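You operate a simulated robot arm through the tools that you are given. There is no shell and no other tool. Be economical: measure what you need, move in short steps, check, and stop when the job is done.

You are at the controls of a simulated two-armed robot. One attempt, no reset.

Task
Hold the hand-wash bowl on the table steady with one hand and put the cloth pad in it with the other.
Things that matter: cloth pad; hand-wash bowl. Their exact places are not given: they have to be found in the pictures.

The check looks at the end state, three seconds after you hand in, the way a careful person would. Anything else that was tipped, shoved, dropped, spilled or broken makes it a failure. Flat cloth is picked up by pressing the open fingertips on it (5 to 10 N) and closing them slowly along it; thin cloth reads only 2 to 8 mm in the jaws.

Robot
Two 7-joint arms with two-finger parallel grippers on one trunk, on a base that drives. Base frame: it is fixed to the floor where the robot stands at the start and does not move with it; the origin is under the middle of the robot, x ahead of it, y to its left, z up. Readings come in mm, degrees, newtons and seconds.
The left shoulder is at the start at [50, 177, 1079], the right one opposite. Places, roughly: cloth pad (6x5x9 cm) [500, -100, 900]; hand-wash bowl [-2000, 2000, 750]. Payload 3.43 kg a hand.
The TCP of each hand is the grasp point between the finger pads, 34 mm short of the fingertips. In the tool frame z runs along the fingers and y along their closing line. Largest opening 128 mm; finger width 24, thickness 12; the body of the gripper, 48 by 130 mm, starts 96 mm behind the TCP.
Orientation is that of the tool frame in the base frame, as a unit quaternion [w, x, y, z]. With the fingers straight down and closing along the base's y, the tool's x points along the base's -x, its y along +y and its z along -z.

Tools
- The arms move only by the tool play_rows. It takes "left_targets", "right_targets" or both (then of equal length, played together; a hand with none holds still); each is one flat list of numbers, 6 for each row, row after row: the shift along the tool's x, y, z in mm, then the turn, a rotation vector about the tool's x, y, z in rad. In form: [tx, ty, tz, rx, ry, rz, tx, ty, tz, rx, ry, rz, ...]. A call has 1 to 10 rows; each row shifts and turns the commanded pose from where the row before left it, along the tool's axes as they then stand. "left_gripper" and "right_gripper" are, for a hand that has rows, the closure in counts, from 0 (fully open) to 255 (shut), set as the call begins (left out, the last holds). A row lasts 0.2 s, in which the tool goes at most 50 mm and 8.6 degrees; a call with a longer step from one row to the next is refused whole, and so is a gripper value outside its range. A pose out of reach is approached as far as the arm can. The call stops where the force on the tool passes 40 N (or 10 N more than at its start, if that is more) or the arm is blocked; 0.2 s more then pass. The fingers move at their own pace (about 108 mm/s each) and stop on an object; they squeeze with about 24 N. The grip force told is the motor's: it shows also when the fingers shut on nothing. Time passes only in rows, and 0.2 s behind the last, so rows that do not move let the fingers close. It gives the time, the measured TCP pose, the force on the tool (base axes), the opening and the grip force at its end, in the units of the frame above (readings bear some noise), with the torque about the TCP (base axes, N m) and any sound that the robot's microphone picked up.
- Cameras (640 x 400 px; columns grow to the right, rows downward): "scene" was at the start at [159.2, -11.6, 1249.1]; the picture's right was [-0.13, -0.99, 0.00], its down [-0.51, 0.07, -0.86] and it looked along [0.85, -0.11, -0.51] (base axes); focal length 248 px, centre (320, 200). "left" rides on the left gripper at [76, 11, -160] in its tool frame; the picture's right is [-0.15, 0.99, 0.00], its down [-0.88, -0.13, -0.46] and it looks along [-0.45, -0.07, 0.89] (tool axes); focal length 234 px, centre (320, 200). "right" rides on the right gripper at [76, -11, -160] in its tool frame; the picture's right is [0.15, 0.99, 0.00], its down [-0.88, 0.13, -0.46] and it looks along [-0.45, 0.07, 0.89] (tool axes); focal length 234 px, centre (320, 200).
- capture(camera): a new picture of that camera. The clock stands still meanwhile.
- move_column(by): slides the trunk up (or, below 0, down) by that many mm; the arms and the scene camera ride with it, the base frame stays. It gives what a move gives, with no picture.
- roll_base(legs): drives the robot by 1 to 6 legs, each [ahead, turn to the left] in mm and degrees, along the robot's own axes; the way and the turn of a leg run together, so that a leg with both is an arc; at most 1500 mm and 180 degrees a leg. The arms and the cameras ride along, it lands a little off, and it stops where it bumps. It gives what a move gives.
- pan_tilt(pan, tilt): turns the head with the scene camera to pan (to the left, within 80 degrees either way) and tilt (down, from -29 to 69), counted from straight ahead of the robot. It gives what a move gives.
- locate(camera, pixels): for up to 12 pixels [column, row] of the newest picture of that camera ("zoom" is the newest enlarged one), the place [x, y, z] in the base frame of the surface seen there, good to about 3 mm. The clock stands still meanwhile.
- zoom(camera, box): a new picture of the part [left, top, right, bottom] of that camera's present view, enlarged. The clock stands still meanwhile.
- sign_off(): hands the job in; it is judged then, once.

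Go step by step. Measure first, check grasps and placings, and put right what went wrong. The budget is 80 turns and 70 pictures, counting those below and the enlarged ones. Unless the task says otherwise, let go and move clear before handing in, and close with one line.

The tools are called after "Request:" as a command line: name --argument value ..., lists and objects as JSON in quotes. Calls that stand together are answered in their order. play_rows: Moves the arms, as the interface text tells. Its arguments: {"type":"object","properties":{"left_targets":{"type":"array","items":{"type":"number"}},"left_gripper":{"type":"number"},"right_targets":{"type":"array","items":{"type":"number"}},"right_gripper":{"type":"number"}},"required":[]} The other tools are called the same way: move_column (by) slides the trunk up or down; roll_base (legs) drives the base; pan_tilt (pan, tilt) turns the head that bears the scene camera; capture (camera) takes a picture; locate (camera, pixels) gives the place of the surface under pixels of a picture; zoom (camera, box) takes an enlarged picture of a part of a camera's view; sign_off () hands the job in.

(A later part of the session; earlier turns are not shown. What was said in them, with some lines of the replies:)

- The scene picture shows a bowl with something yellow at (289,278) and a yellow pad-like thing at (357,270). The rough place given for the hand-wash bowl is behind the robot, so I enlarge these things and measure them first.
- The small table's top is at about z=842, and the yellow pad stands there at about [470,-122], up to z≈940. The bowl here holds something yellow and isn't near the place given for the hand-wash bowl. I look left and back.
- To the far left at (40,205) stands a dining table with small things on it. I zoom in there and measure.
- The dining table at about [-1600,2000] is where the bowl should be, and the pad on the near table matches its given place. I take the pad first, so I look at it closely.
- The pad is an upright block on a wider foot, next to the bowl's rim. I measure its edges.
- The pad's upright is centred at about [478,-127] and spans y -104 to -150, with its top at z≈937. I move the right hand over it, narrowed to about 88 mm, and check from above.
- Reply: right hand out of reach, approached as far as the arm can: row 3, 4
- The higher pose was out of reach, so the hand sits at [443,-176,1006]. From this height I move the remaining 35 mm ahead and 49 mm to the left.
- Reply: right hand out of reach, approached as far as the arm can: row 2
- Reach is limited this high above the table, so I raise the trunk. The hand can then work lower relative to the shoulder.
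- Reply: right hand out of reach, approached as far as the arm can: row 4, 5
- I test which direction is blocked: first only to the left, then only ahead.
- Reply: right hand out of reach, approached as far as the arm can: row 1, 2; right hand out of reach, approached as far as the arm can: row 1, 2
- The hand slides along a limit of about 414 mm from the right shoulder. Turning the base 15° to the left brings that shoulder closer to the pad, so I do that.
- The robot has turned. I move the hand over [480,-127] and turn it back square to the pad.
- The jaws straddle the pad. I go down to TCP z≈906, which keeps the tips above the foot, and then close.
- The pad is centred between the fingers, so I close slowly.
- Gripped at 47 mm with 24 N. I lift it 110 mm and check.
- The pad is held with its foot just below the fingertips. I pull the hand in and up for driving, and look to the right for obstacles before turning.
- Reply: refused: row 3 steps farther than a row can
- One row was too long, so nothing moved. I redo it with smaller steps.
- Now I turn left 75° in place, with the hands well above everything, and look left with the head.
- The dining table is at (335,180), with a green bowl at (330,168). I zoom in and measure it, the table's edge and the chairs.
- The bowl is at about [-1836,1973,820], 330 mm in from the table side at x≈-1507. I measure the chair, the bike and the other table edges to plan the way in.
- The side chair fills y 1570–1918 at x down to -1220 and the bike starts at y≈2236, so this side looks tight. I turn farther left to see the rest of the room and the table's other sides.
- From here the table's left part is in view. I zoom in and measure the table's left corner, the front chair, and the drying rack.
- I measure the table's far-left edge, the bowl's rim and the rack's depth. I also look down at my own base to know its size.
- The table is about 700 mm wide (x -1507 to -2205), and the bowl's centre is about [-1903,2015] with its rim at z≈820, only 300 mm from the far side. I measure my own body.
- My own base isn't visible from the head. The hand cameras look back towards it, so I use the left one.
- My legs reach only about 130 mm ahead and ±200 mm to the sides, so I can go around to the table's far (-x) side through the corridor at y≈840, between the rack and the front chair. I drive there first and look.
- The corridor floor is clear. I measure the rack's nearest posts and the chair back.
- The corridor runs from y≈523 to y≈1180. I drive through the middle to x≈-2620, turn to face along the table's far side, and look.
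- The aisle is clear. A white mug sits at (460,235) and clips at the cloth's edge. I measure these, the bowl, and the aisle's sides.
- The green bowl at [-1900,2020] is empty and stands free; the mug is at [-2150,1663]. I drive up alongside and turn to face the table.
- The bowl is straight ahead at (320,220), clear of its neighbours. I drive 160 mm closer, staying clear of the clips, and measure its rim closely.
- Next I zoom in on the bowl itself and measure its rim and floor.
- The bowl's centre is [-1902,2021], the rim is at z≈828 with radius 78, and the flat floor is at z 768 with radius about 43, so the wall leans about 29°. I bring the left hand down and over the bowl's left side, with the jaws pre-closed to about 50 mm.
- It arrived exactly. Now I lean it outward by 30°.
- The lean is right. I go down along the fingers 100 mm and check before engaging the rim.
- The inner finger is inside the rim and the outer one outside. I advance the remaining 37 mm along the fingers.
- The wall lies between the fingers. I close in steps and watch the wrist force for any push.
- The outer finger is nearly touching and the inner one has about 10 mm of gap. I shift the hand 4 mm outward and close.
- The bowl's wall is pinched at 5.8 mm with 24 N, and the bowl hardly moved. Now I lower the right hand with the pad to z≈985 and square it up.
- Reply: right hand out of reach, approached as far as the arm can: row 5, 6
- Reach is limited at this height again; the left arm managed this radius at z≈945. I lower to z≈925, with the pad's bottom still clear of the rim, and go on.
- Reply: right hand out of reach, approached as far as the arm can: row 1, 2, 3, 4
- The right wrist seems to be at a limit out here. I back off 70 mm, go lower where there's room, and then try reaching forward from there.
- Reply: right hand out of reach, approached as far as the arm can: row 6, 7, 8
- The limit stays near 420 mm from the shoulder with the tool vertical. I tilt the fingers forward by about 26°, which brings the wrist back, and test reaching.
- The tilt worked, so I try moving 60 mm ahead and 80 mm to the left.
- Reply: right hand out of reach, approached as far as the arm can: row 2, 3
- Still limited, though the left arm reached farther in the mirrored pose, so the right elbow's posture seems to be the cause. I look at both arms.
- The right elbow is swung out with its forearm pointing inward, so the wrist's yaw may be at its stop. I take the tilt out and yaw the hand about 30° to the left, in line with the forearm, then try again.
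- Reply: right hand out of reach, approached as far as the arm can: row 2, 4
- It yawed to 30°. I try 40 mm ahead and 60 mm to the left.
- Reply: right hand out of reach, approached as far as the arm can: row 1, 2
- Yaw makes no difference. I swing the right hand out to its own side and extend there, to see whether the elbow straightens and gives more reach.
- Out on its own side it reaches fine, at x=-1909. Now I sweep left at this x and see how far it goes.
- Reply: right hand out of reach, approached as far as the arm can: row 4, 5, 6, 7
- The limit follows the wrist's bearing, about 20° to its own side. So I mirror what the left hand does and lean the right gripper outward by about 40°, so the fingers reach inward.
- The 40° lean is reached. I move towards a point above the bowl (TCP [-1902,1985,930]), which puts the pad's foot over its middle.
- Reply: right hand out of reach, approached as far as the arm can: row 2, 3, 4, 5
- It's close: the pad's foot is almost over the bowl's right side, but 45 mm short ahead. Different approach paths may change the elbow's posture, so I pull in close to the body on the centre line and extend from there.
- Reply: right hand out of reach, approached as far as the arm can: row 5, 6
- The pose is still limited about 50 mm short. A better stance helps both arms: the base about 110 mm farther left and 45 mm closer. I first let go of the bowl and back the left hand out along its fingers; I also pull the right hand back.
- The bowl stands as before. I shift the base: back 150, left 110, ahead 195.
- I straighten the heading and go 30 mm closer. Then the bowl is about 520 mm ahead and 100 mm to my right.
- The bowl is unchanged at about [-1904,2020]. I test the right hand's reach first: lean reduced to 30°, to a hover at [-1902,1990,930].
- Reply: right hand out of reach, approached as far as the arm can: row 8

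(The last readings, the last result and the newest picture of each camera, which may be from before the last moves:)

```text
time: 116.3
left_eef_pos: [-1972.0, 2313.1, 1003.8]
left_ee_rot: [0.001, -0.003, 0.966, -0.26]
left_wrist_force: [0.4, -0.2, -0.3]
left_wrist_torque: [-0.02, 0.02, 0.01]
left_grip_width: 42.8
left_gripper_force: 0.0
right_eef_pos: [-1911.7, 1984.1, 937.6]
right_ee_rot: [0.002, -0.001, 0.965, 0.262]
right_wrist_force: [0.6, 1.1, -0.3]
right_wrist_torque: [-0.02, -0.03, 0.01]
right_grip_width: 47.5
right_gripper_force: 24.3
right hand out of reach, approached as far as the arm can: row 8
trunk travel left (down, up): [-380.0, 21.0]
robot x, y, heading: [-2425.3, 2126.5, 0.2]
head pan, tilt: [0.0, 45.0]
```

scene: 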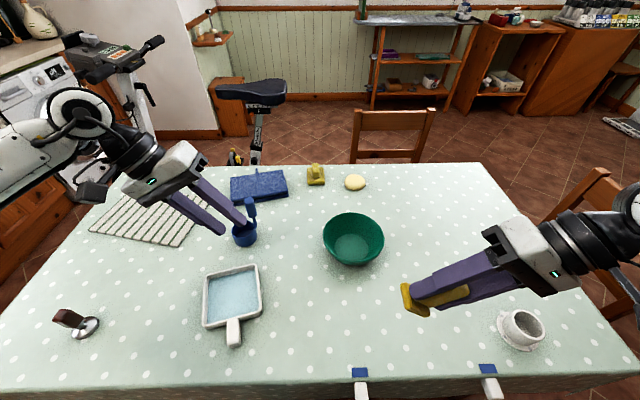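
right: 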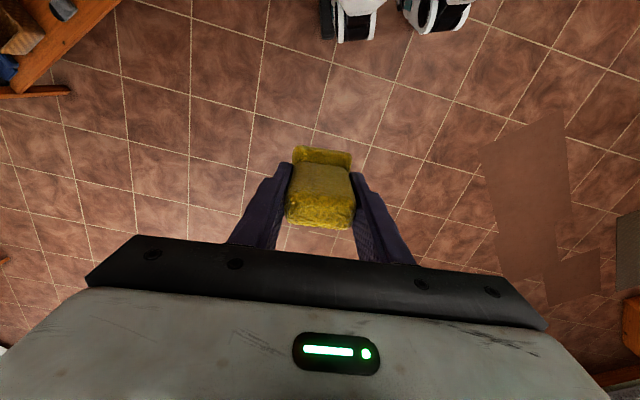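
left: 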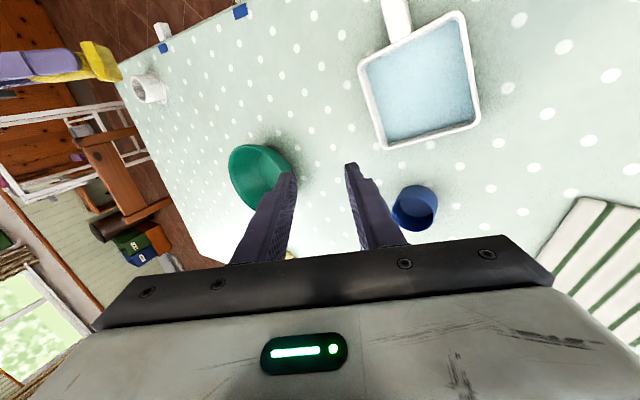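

It reached [-1912,1984,938]. I test lowering straight by 40 mm, with the pad's lowest corner still above the bowl's rim.

Request:
play_rows --right_targets '[2, -10, 17.3, 0, 0, 0, 0, -10, 17.3, 0, 0, 0, 0, 0, 0, 0, 0, 0]'

Request:
zoom --camera "scene" --box '[272, 155, 464, 275]'

```text
time: 117.1
left_eef_pos: [-1972.9, 2314.1, 1003.6]
left_ee_rot: [0.001, -0.002, 0.966, -0.26]
left_wrist_force: [0.9, -0.5, -0.2]
left_wrist_torque: [-0.03, -0.02, 0.02]
left_grip_width: 42.9
left_gripper_force: 0.1
right_eef_pos: [-1927.2, 1973.7, 910.1]
right_ee_rot: [0.002, 0.0, 0.965, 0.261]
right_wrist_force: [0.4, -0.4, -0.4]
right_wrist_torque: [0.01, 0.0, 0.0]
right_grip_width: 47.4
right_gripper_force: 24.0
right hand out of reach, approached as far as the arm can: row 1, 2
trunk travel left (down, up): [-380.0, 21.0]
robot x, y, heading: [-2425.1, 2130.0, 0.2]
head pan, tilt: [0.0, 45.0]
```

```text
3.33 times, centred on (368, 215) of scene
```

zoom: 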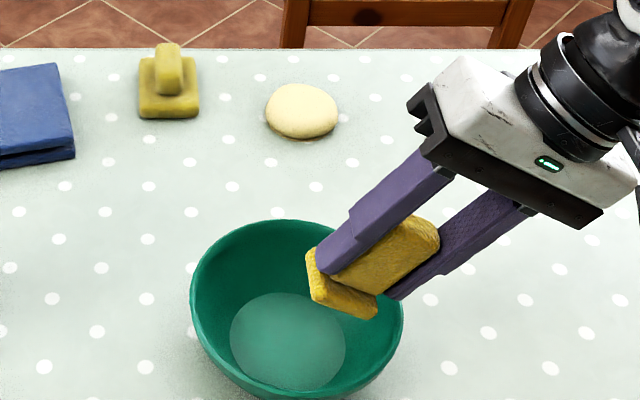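

Lower relative to the shoulder is worse, so lowering the trunk should help. I raise both hands 190 mm and pull the right one back, then lower the trunk by 190 mm.

Request:
play_rows --right_targets '[20, 19, -33, 0, 0, 0, 20, 19, -33, 0, 0, 0, 20, 19, -33, 0, 0, 0, 20, 19, -33, 0, 0, 0, 20, 19, -33, 0, 0, 0, 0, 0, 0, 0, 0, 0]' --left_targets '[0, -19, -33, 0, 0, 0, 0, -19, -33, 0, 0, 0, 0, -19, -33, 0, 0, 0, 0, -19, -33, 0, 0, 0, 0, -19, -33, 0, 0, 0, 0, 0, 0, 0, 0, 0]'

Request:
move_column --by -190

```text
time: 118.5
left_eef_pos: [-1972.3, 2313.0, 1193.1]
left_ee_rot: [0.001, -0.003, 0.966, -0.26]
left_wrist_force: [0.0, 0.0, 0.7]
left_wrist_torque: [-0.01, 0.04, -0.01]
left_grip_width: 42.6
left_gripper_force: 0.0
right_eef_pos: [-2024.9, 1974.2, 1099.0]
right_ee_rot: [0.001, -0.001, 0.965, 0.261]
right_wrist_force: [0.2, 0.3, -0.1]
right_wrist_torque: [0.0, 0.03, -0.01]
right_grip_width: 47.5
right_gripper_force: 23.7
trunk travel left (down, up): [-380.0, 21.0]
robot x, y, heading: [-2426.3, 2126.5, -0.2]
head pan, tilt: [0.0, 45.0]
```

```text
time: 120.6
left_eef_pos: [-1973.5, 2313.0, 1004.3]
left_ee_rot: [0.001, -0.003, 0.966, -0.259]
left_wrist_force: [0.0, 0.1, 0.4]
left_wrist_torque: [0.01, 0.0, 0.01]
left_grip_width: 42.6
left_gripper_force: 0.0
right_eef_pos: [-2024.8, 1973.9, 909.6]
right_ee_rot: [0.001, -0.001, 0.965, 0.262]
right_wrist_force: [0.4, -0.9, 0.0]
right_wrist_torque: [0.05, -0.02, 0.01]
right_grip_width: 47.0
right_gripper_force: 23.7
trunk travel left (down, up): [-190.0, 211.0]
robot x, y, heading: [-2428.1, 2123.4, 0.1]
head pan, tilt: [0.0, 45.0]
```

Now I test the right hand forward again, to [-1902,1988,912].

Request:
play_rows --right_targets '[-31, 3.6, 0.7, 0, 0, 0, -31, 3.6, 0.7, 0, 0, 0, -31, 3.6, 0.7, 0, 0, 0, -30, 3.6, 0.7, 0, 0, 0, 0, 0, 0, 0, 0, 0]'

```text
time: 121.8
left_eef_pos: [-1973.8, 2313.2, 1004.3]
left_ee_rot: [0.002, -0.002, 0.966, -0.259]
left_wrist_force: [0.7, 0.7, 0.1]
left_wrist_torque: [0.01, 0.0, -0.03]
left_grip_width: 42.5
left_gripper_force: 0.0
right_eef_pos: [-1903.1, 1985.7, 917.0]
right_ee_rot: [0.001, -0.001, 0.965, 0.262]
right_wrist_force: [-1.1, -0.1, -0.1]
right_wrist_torque: [0.02, -0.02, 0.04]
right_grip_width: 47.1
right_gripper_force: 24.8
trunk travel left (down, up): [-190.0, 211.0]
robot x, y, heading: [-2430.5, 2127.0, 0.2]
head pan, tilt: [0.0, 45.0]
```

The right hand now reaches its hover with no limit. With it waiting there, I bring the left hand back to its start point for pinching the bowl's left rim.

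Request:
play_rows --left_targets '[-14.4, -18.6, 27.5, 0, 0, 0, -14.4, -18.6, 27.5, 0, 0, 0, -14.4, -18.6, 27.5, 0, 0, 0, -14.4, -18.6, 27.5, 0, 0, 0, -14.4, -18.6, 27.5, 0, 0, 0, 0, 0, 0, 0, 0, 0]'

Request:
capture --camera "scene"

```text
time: 123.2
left_eef_pos: [-1901.9, 2162.2, 931.0]
left_ee_rot: [0.0, -0.003, 0.966, -0.259]
left_wrist_force: [-0.3, 0.0, 0.1]
left_wrist_torque: [0.02, 0.0, 0.06]
left_grip_width: 42.7
left_gripper_force: 0.0
right_eef_pos: [-1902.0, 1988.2, 917.1]
right_ee_rot: [0.002, -0.002, 0.965, 0.261]
right_wrist_force: [0.2, -0.2, -0.6]
right_wrist_torque: [-0.01, -0.04, -0.02]
right_grip_width: 47.5
right_gripper_force: 24.0
trunk travel left (down, up): [-190.0, 211.0]
robot x, y, heading: [-2428.7, 2123.5, -0.1]
head pan, tilt: [0.0, 45.0]
```

```text
18 pictures are left
```

scene: 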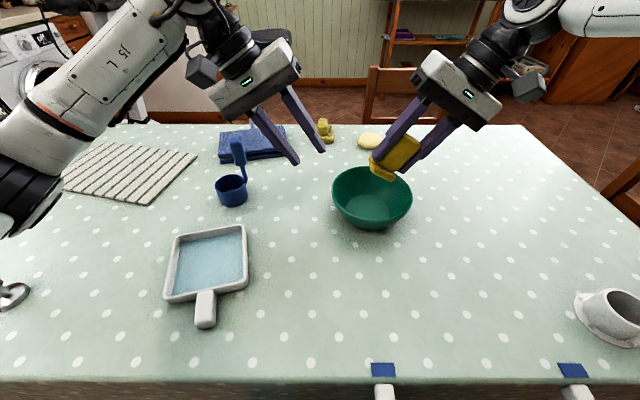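

Both hands are lined up. I move the left hand down its finger line onto the rim again and look before closing.

Request:
play_rows --left_targets '[0, 1, 30, 0, 0, 0, 0, 0, 30, 0, 0, 0, 0, 0, 25, 0, 0, 0, 0, 0, 18, 0, 0, 0, 0, 0, 16, 0, 0, 0, 0, 0, 0, 0, 0, 0]'

Request:
zoom --camera "left" --box '[180, 60, 420, 260]'

Request:
zoom --camera "scene" --box '[272, 95, 464, 245]'

```text
time: 124.6
left_eef_pos: [-1900.2, 2103.2, 827.3]
left_ee_rot: [0.002, -0.003, 0.966, -0.259]
left_wrist_force: [-0.2, 0.2, -0.1]
left_wrist_torque: [0.0, 0.03, 0.02]
left_grip_width: 42.7
left_gripper_force: 0.1
right_eef_pos: [-1902.4, 1986.7, 916.1]
right_ee_rot: [0.002, -0.001, 0.965, 0.261]
right_wrist_force: [-0.8, -0.1, -0.8]
right_wrist_torque: [0.02, -0.03, 0.02]
right_grip_width: 47.1
right_gripper_force: 23.9
trunk travel left (down, up): [-190.0, 211.0]
robot x, y, heading: [-2427.0, 2126.6, 0.1]
head pan, tilt: [0.0, 45.0]
```

```text
2.00 times, centred on (300, 160) of left
```

zoom: 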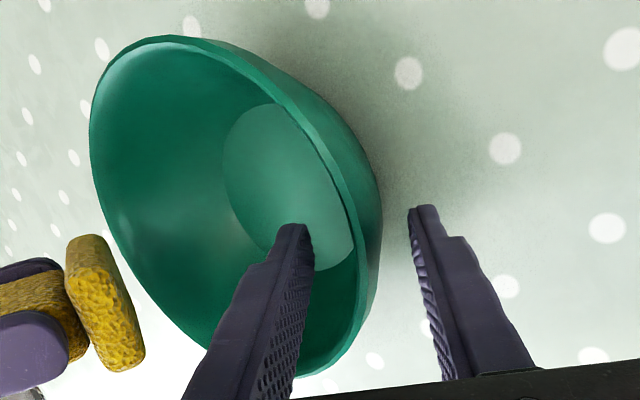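

```text
2.67 times, centred on (368, 170) of scene
```

zoom: 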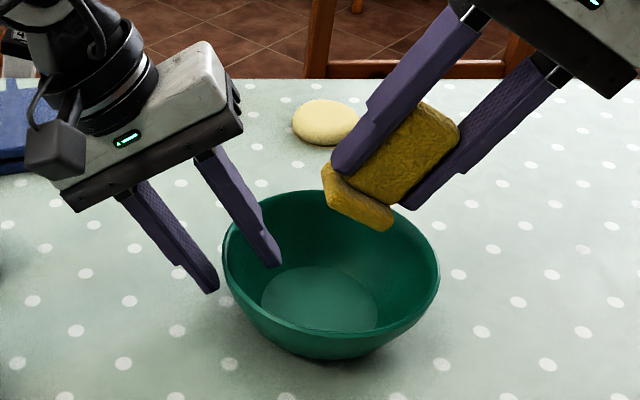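

The rim is between the fingers as before, so I close the left hand on it.

Request:
play_rows --left_targets '[0, 0, 0, 0, 0, 0, 0, 0, 0, 0, 0, 0]' --left_gripper 225

Request:
play_rows --left_targets '[0, 0, 0, 0, 0, 0, 0, 0, 0, 0, 0, 0, 0, 0, 0, 0, 0, 0]' --left_gripper 255

Request:
capture --camera "right"

Request:
zoom --camera "scene" --box '[272, 95, 464, 245]'

```text
time: 125.2
left_eef_pos: [-1900.1, 2103.8, 827.3]
left_ee_rot: [0.002, -0.003, 0.966, -0.259]
left_wrist_force: [0.0, -0.1, -0.2]
left_wrist_torque: [-0.03, 0.0, -0.02]
left_grip_width: 15.1
left_gripper_force: 0.1
right_eef_pos: [-1903.0, 1986.9, 916.1]
right_ee_rot: [0.001, -0.001, 0.965, 0.262]
right_wrist_force: [0.5, -0.6, -0.7]
right_wrist_torque: [-0.02, 0.02, -0.01]
right_grip_width: 47.3
right_gripper_force: 23.8
trunk travel left (down, up): [-190.0, 211.0]
robot x, y, heading: [-2428.1, 2123.3, 0.1]
head pan, tilt: [0.0, 45.0]
```

```text
time: 126.0
left_eef_pos: [-1901.3, 2103.5, 825.6]
left_ee_rot: [0.002, -0.003, 0.966, -0.259]
left_wrist_force: [-0.5, 0.9, -0.8]
left_wrist_torque: [0.1, 0.03, 0.01]
left_grip_width: 4.5
left_gripper_force: 23.9
right_eef_pos: [-1903.6, 1987.0, 914.3]
right_ee_rot: [0.002, -0.001, 0.965, 0.261]
right_wrist_force: [-0.3, -0.1, -0.9]
right_wrist_torque: [0.02, -0.02, 0.02]
right_grip_width: 47.2
right_gripper_force: 24.0
trunk travel left (down, up): [-190.0, 211.0]
robot x, y, heading: [-2426.9, 2123.2, 0.2]
head pan, tilt: [0.0, 45.0]
```

```text
15 pictures are left
```

right: 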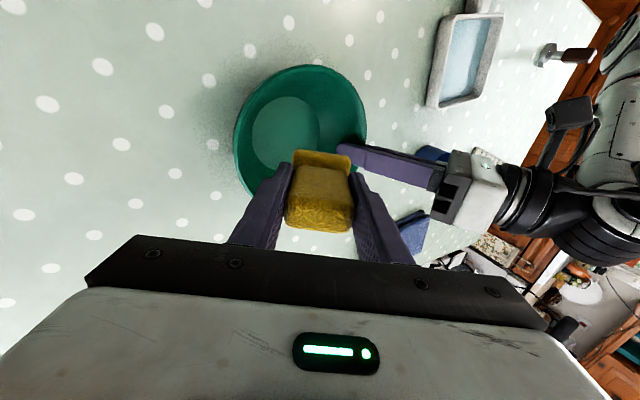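

```text
2.67 times, centred on (368, 170) of scene
```

zoom: 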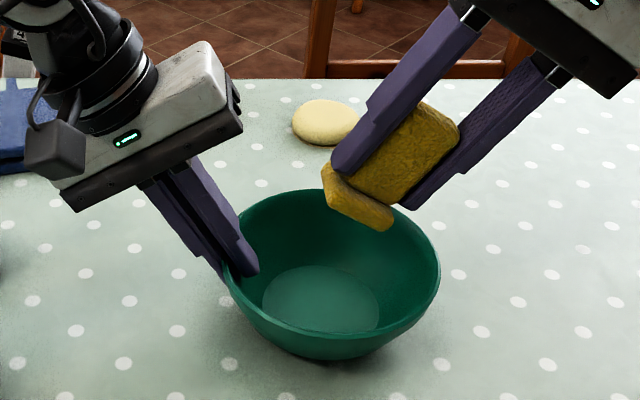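

The bowl is held at 4.5 mm and stayed put. I lower the pad straight down into it.

Request:
play_rows --right_targets '[0, -6.8, 14.8, 0, 0, 0, 0, -6.8, 14.8, 0, 0, 0, 0, -6.8, 14.8, 0, 0, 0, 0, -6.8, 14.8, 0, 0, 0, 0, 0, 0, 0, 0, 0]'

Request:
zoom --camera "scene" --box '[272, 95, 464, 245]'

```text
time: 127.2
left_eef_pos: [-1901.0, 2104.0, 827.6]
left_ee_rot: [0.002, -0.002, 0.966, -0.26]
left_wrist_force: [-0.3, 0.4, 0.0]
left_wrist_torque: [0.12, 0.01, 0.0]
left_grip_width: 5.0
left_gripper_force: 24.4
right_eef_pos: [-1901.6, 1994.2, 848.1]
right_ee_rot: [0.002, -0.001, 0.965, 0.262]
right_wrist_force: [0.4, -1.1, -0.6]
right_wrist_torque: [-0.01, -0.01, -0.02]
right_grip_width: 47.4
right_gripper_force: 23.9
trunk travel left (down, up): [-190.0, 211.0]
robot x, y, heading: [-2427.6, 2125.2, 0.1]
head pan, tilt: [0.0, 45.0]
```

```text
2.67 times, centred on (368, 170) of scene
```

zoom: 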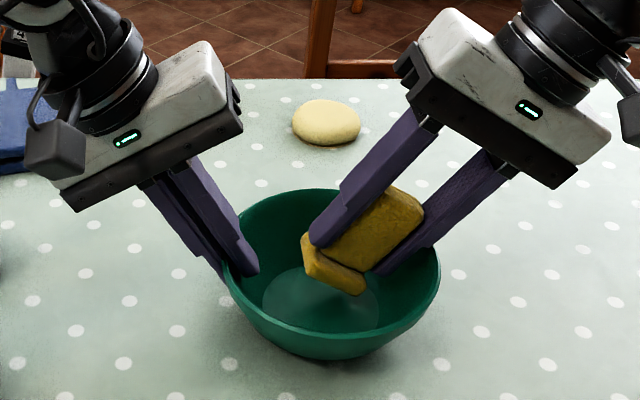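

The pad is inside the bowl and clear of the walls. I lower about 8 mm more to touch down.

Request:
play_rows --right_targets '[0, -2, 3.5, 0, 0, 0, 0, -2, 3.5, 0, 0, 0, 0, 0, 0, 0, 0, 0]'

```text
time: 128.0
left_eef_pos: [-1900.1, 2103.1, 828.1]
left_ee_rot: [0.002, -0.003, 0.966, -0.259]
left_wrist_force: [-0.3, 0.2, 0.7]
left_wrist_torque: [0.1, 0.02, 0.02]
left_grip_width: 4.7
left_gripper_force: 24.2
right_eef_pos: [-1902.8, 1993.3, 841.0]
right_ee_rot: [0.001, -0.001, 0.965, 0.262]
right_wrist_force: [-0.1, -0.2, -0.1]
right_wrist_torque: [0.0, 0.0, 0.02]
right_grip_width: 47.6
right_gripper_force: 24.1
trunk travel left (down, up): [-190.0, 211.0]
robot x, y, heading: [-2425.8, 2123.4, 0.2]
head pan, tilt: [0.0, 45.0]
```

The pad is nearly on the floor of the bowl. I open the right hand just a little, to about 62 mm, and look.

Request:
play_rows --right_targets '[0, 0, 0, 0, 0, 0, 0, 0, 0, 0, 0, 0, 0, 0, 0, 0, 0, 0]' --right_gripper 131

Request:
zoom --camera "scene" --box '[272, 95, 464, 245]'

```text
time: 128.8
left_eef_pos: [-1900.4, 2102.2, 827.6]
left_ee_rot: [0.001, -0.001, 0.965, -0.261]
left_wrist_force: [1.3, -10.4, -3.0]
left_wrist_torque: [0.4, 0.03, 0.08]
left_grip_width: 4.9
left_gripper_force: 24.5
right_eef_pos: [-1902.4, 1994.5, 841.1]
right_ee_rot: [0.001, -0.001, 0.965, 0.262]
right_wrist_force: [-2.4, 10.3, 2.5]
right_wrist_torque: [0.08, -0.03, 0.04]
right_grip_width: 57.4
right_gripper_force: 0.0
trunk travel left (down, up): [-190.0, 211.0]
robot x, y, heading: [-2429.7, 2124.5, 0.4]
head pan, tilt: [0.0, 45.0]
```

```text
2.67 times, centred on (368, 170) of scene
```

zoom: 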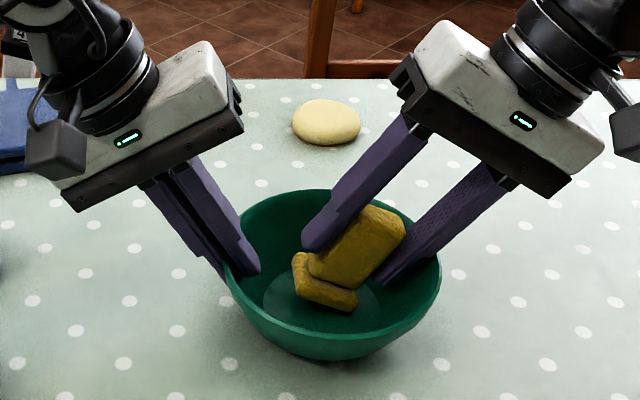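

The pad is free and has slid down; the lower finger just touches the wall (10 N), with the left hand holding against it. I ease the fingers in slightly and withdraw along the finger line.

Request:
play_rows --right_targets '[0, 0, 0, 0, 0, 0, 0, 1, -8, 0, 0, 0, 0, 0, -15, 0, 0, 0, 0, 0, -20, 0, 0, 0, 0, 0, 0, 0, 0, 0]' --right_gripper 145

Request:
zoom --camera "scene" --box '[272, 95, 464, 245]'

```text
time: 130.0
left_eef_pos: [-1899.2, 2103.2, 827.2]
left_ee_rot: [0.002, -0.002, 0.966, -0.26]
left_wrist_force: [-0.1, 0.2, 0.2]
left_wrist_torque: [0.18, 0.01, 0.01]
left_grip_width: 5.2
left_gripper_force: 24.4
right_eef_pos: [-1903.2, 1971.7, 876.7]
right_ee_rot: [0.001, -0.002, 0.965, 0.262]
right_wrist_force: [-0.4, 0.6, 0.1]
right_wrist_torque: [-0.01, 0.0, -0.02]
right_grip_width: 55.0
right_gripper_force: 0.0
trunk travel left (down, up): [-190.0, 211.0]
robot x, y, heading: [-2430.4, 2123.8, 0.0]
head pan, tilt: [0.0, 45.0]
```

```text
2.67 times, centred on (368, 170) of scene
```

zoom: 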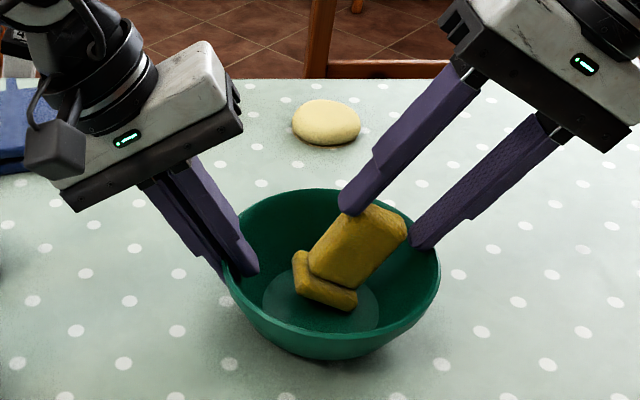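

The pad stays in the bowl, leaning on its right wall. I withdraw the right hand fully and then open the left hand.

Request:
play_rows --right_targets '[0, 0, -30, 0, 0, 0, 0, 0, -35, 0, 0, 0, 0, 0, -40, 0, 0, 0, 20, 0, -35, 0, 0, 0, 35, 0, 0, 0, 0, 0, 35, 0, 0, 0, 0, 0, 0, 0, 0, 0, 0, 0]'

Request:
play_rows --left_targets '[0, 0, 0, 0, 0, 0, 0, 0, 0, 0, 0, 0]' --left_gripper 170

Request:
zoom --camera "scene" --box '[272, 95, 464, 245]'

```text
time: 131.6
left_eef_pos: [-1901.1, 2104.2, 828.2]
left_ee_rot: [0.002, -0.002, 0.966, -0.259]
left_wrist_force: [-0.1, 0.1, -0.2]
left_wrist_torque: [0.13, -0.03, 0.01]
left_grip_width: 4.9
left_gripper_force: 23.6
right_eef_pos: [-1990.3, 1900.9, 1000.2]
right_ee_rot: [0.001, -0.001, 0.965, 0.261]
right_wrist_force: [0.5, 0.1, -0.1]
right_wrist_torque: [0.01, -0.01, 0.0]
right_grip_width: 55.2
right_gripper_force: 0.1
trunk travel left (down, up): [-190.0, 211.0]
robot x, y, heading: [-2427.7, 2123.3, 0.5]
head pan, tilt: [0.0, 45.0]
```

```text
time: 132.2
left_eef_pos: [-1900.2, 2104.6, 827.3]
left_ee_rot: [0.002, -0.003, 0.966, -0.259]
left_wrist_force: [0.9, -0.4, -0.8]
left_wrist_torque: [0.04, 0.02, -0.05]
left_grip_width: 42.7
left_gripper_force: 0.1
right_eef_pos: [-1991.4, 1900.9, 999.7]
right_ee_rot: [0.002, -0.001, 0.965, 0.262]
right_wrist_force: [-0.2, -0.4, 0.1]
right_wrist_torque: [0.01, -0.02, -0.03]
right_grip_width: 55.2
right_gripper_force: 0.1
trunk travel left (down, up): [-190.0, 211.0]
robot x, y, heading: [-2422.2, 2125.8, 0.1]
head pan, tilt: [0.0, 45.0]
```

```text
2.67 times, centred on (368, 170) of scene
```

zoom: 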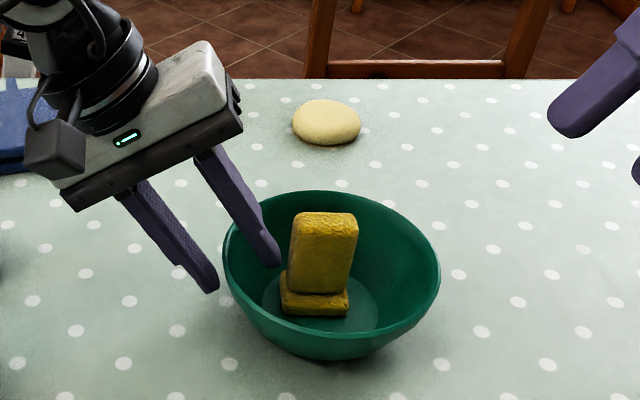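

The pad now stands upright on the bowl's floor. I withdraw the left hand along its fingers.

Request:
play_rows --left_targets '[0, 0, -15, 0, 0, 0, 0, 0, -25, 0, 0, 0, 0, 0, -35, 0, 0, 0, 0, 0, -40, 0, 0, 0, 30, 0, -35, 0, 0, 0, 35, 0, -30, 0, 0, 0, 35, 0, -15, 0, 0, 0, 0, 0, 0, 0, 0, 0]'

Request:
capture --camera "scene"

```text
time: 134.0
left_eef_pos: [-2001.5, 2201.4, 997.6]
left_ee_rot: [0.002, -0.002, 0.966, -0.26]
left_wrist_force: [0.0, 0.3, -0.4]
left_wrist_torque: [-0.02, -0.03, -0.01]
left_grip_width: 42.7
left_gripper_force: 0.0
right_eef_pos: [-1990.3, 1900.6, 999.3]
right_ee_rot: [0.001, -0.002, 0.965, 0.261]
right_wrist_force: [0.8, 0.1, 0.1]
right_wrist_torque: [-0.04, 0.0, -0.04]
right_grip_width: 55.1
right_gripper_force: 0.1
trunk travel left (down, up): [-190.0, 211.0]
robot x, y, heading: [-2422.1, 2122.5, 0.0]
head pan, tilt: [0.0, 45.0]
```

```text
9 pictures are left
```

scene: 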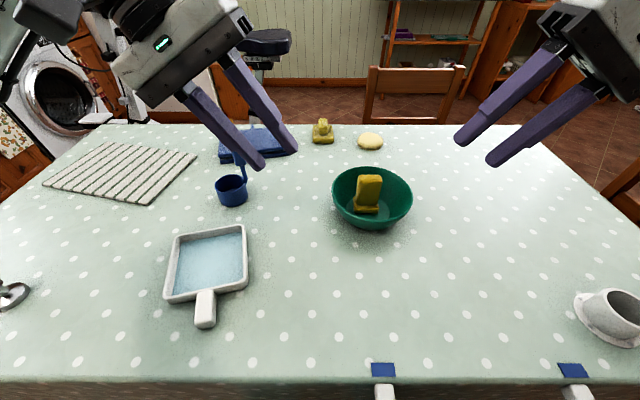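

The pad stands in the green bowl at (368,193), both hands are clear, and everything else on the table is where it was, so I hand in.

Request:
sign_off

```text
The job is handed in.
```

The cloth pad is standing in the green bowl on the dining table, which I took to be the hand-wash bowl. The left hand held its rim while the right hand set the pad in. Both hands are clear and nothing else on the table looked disturbed.
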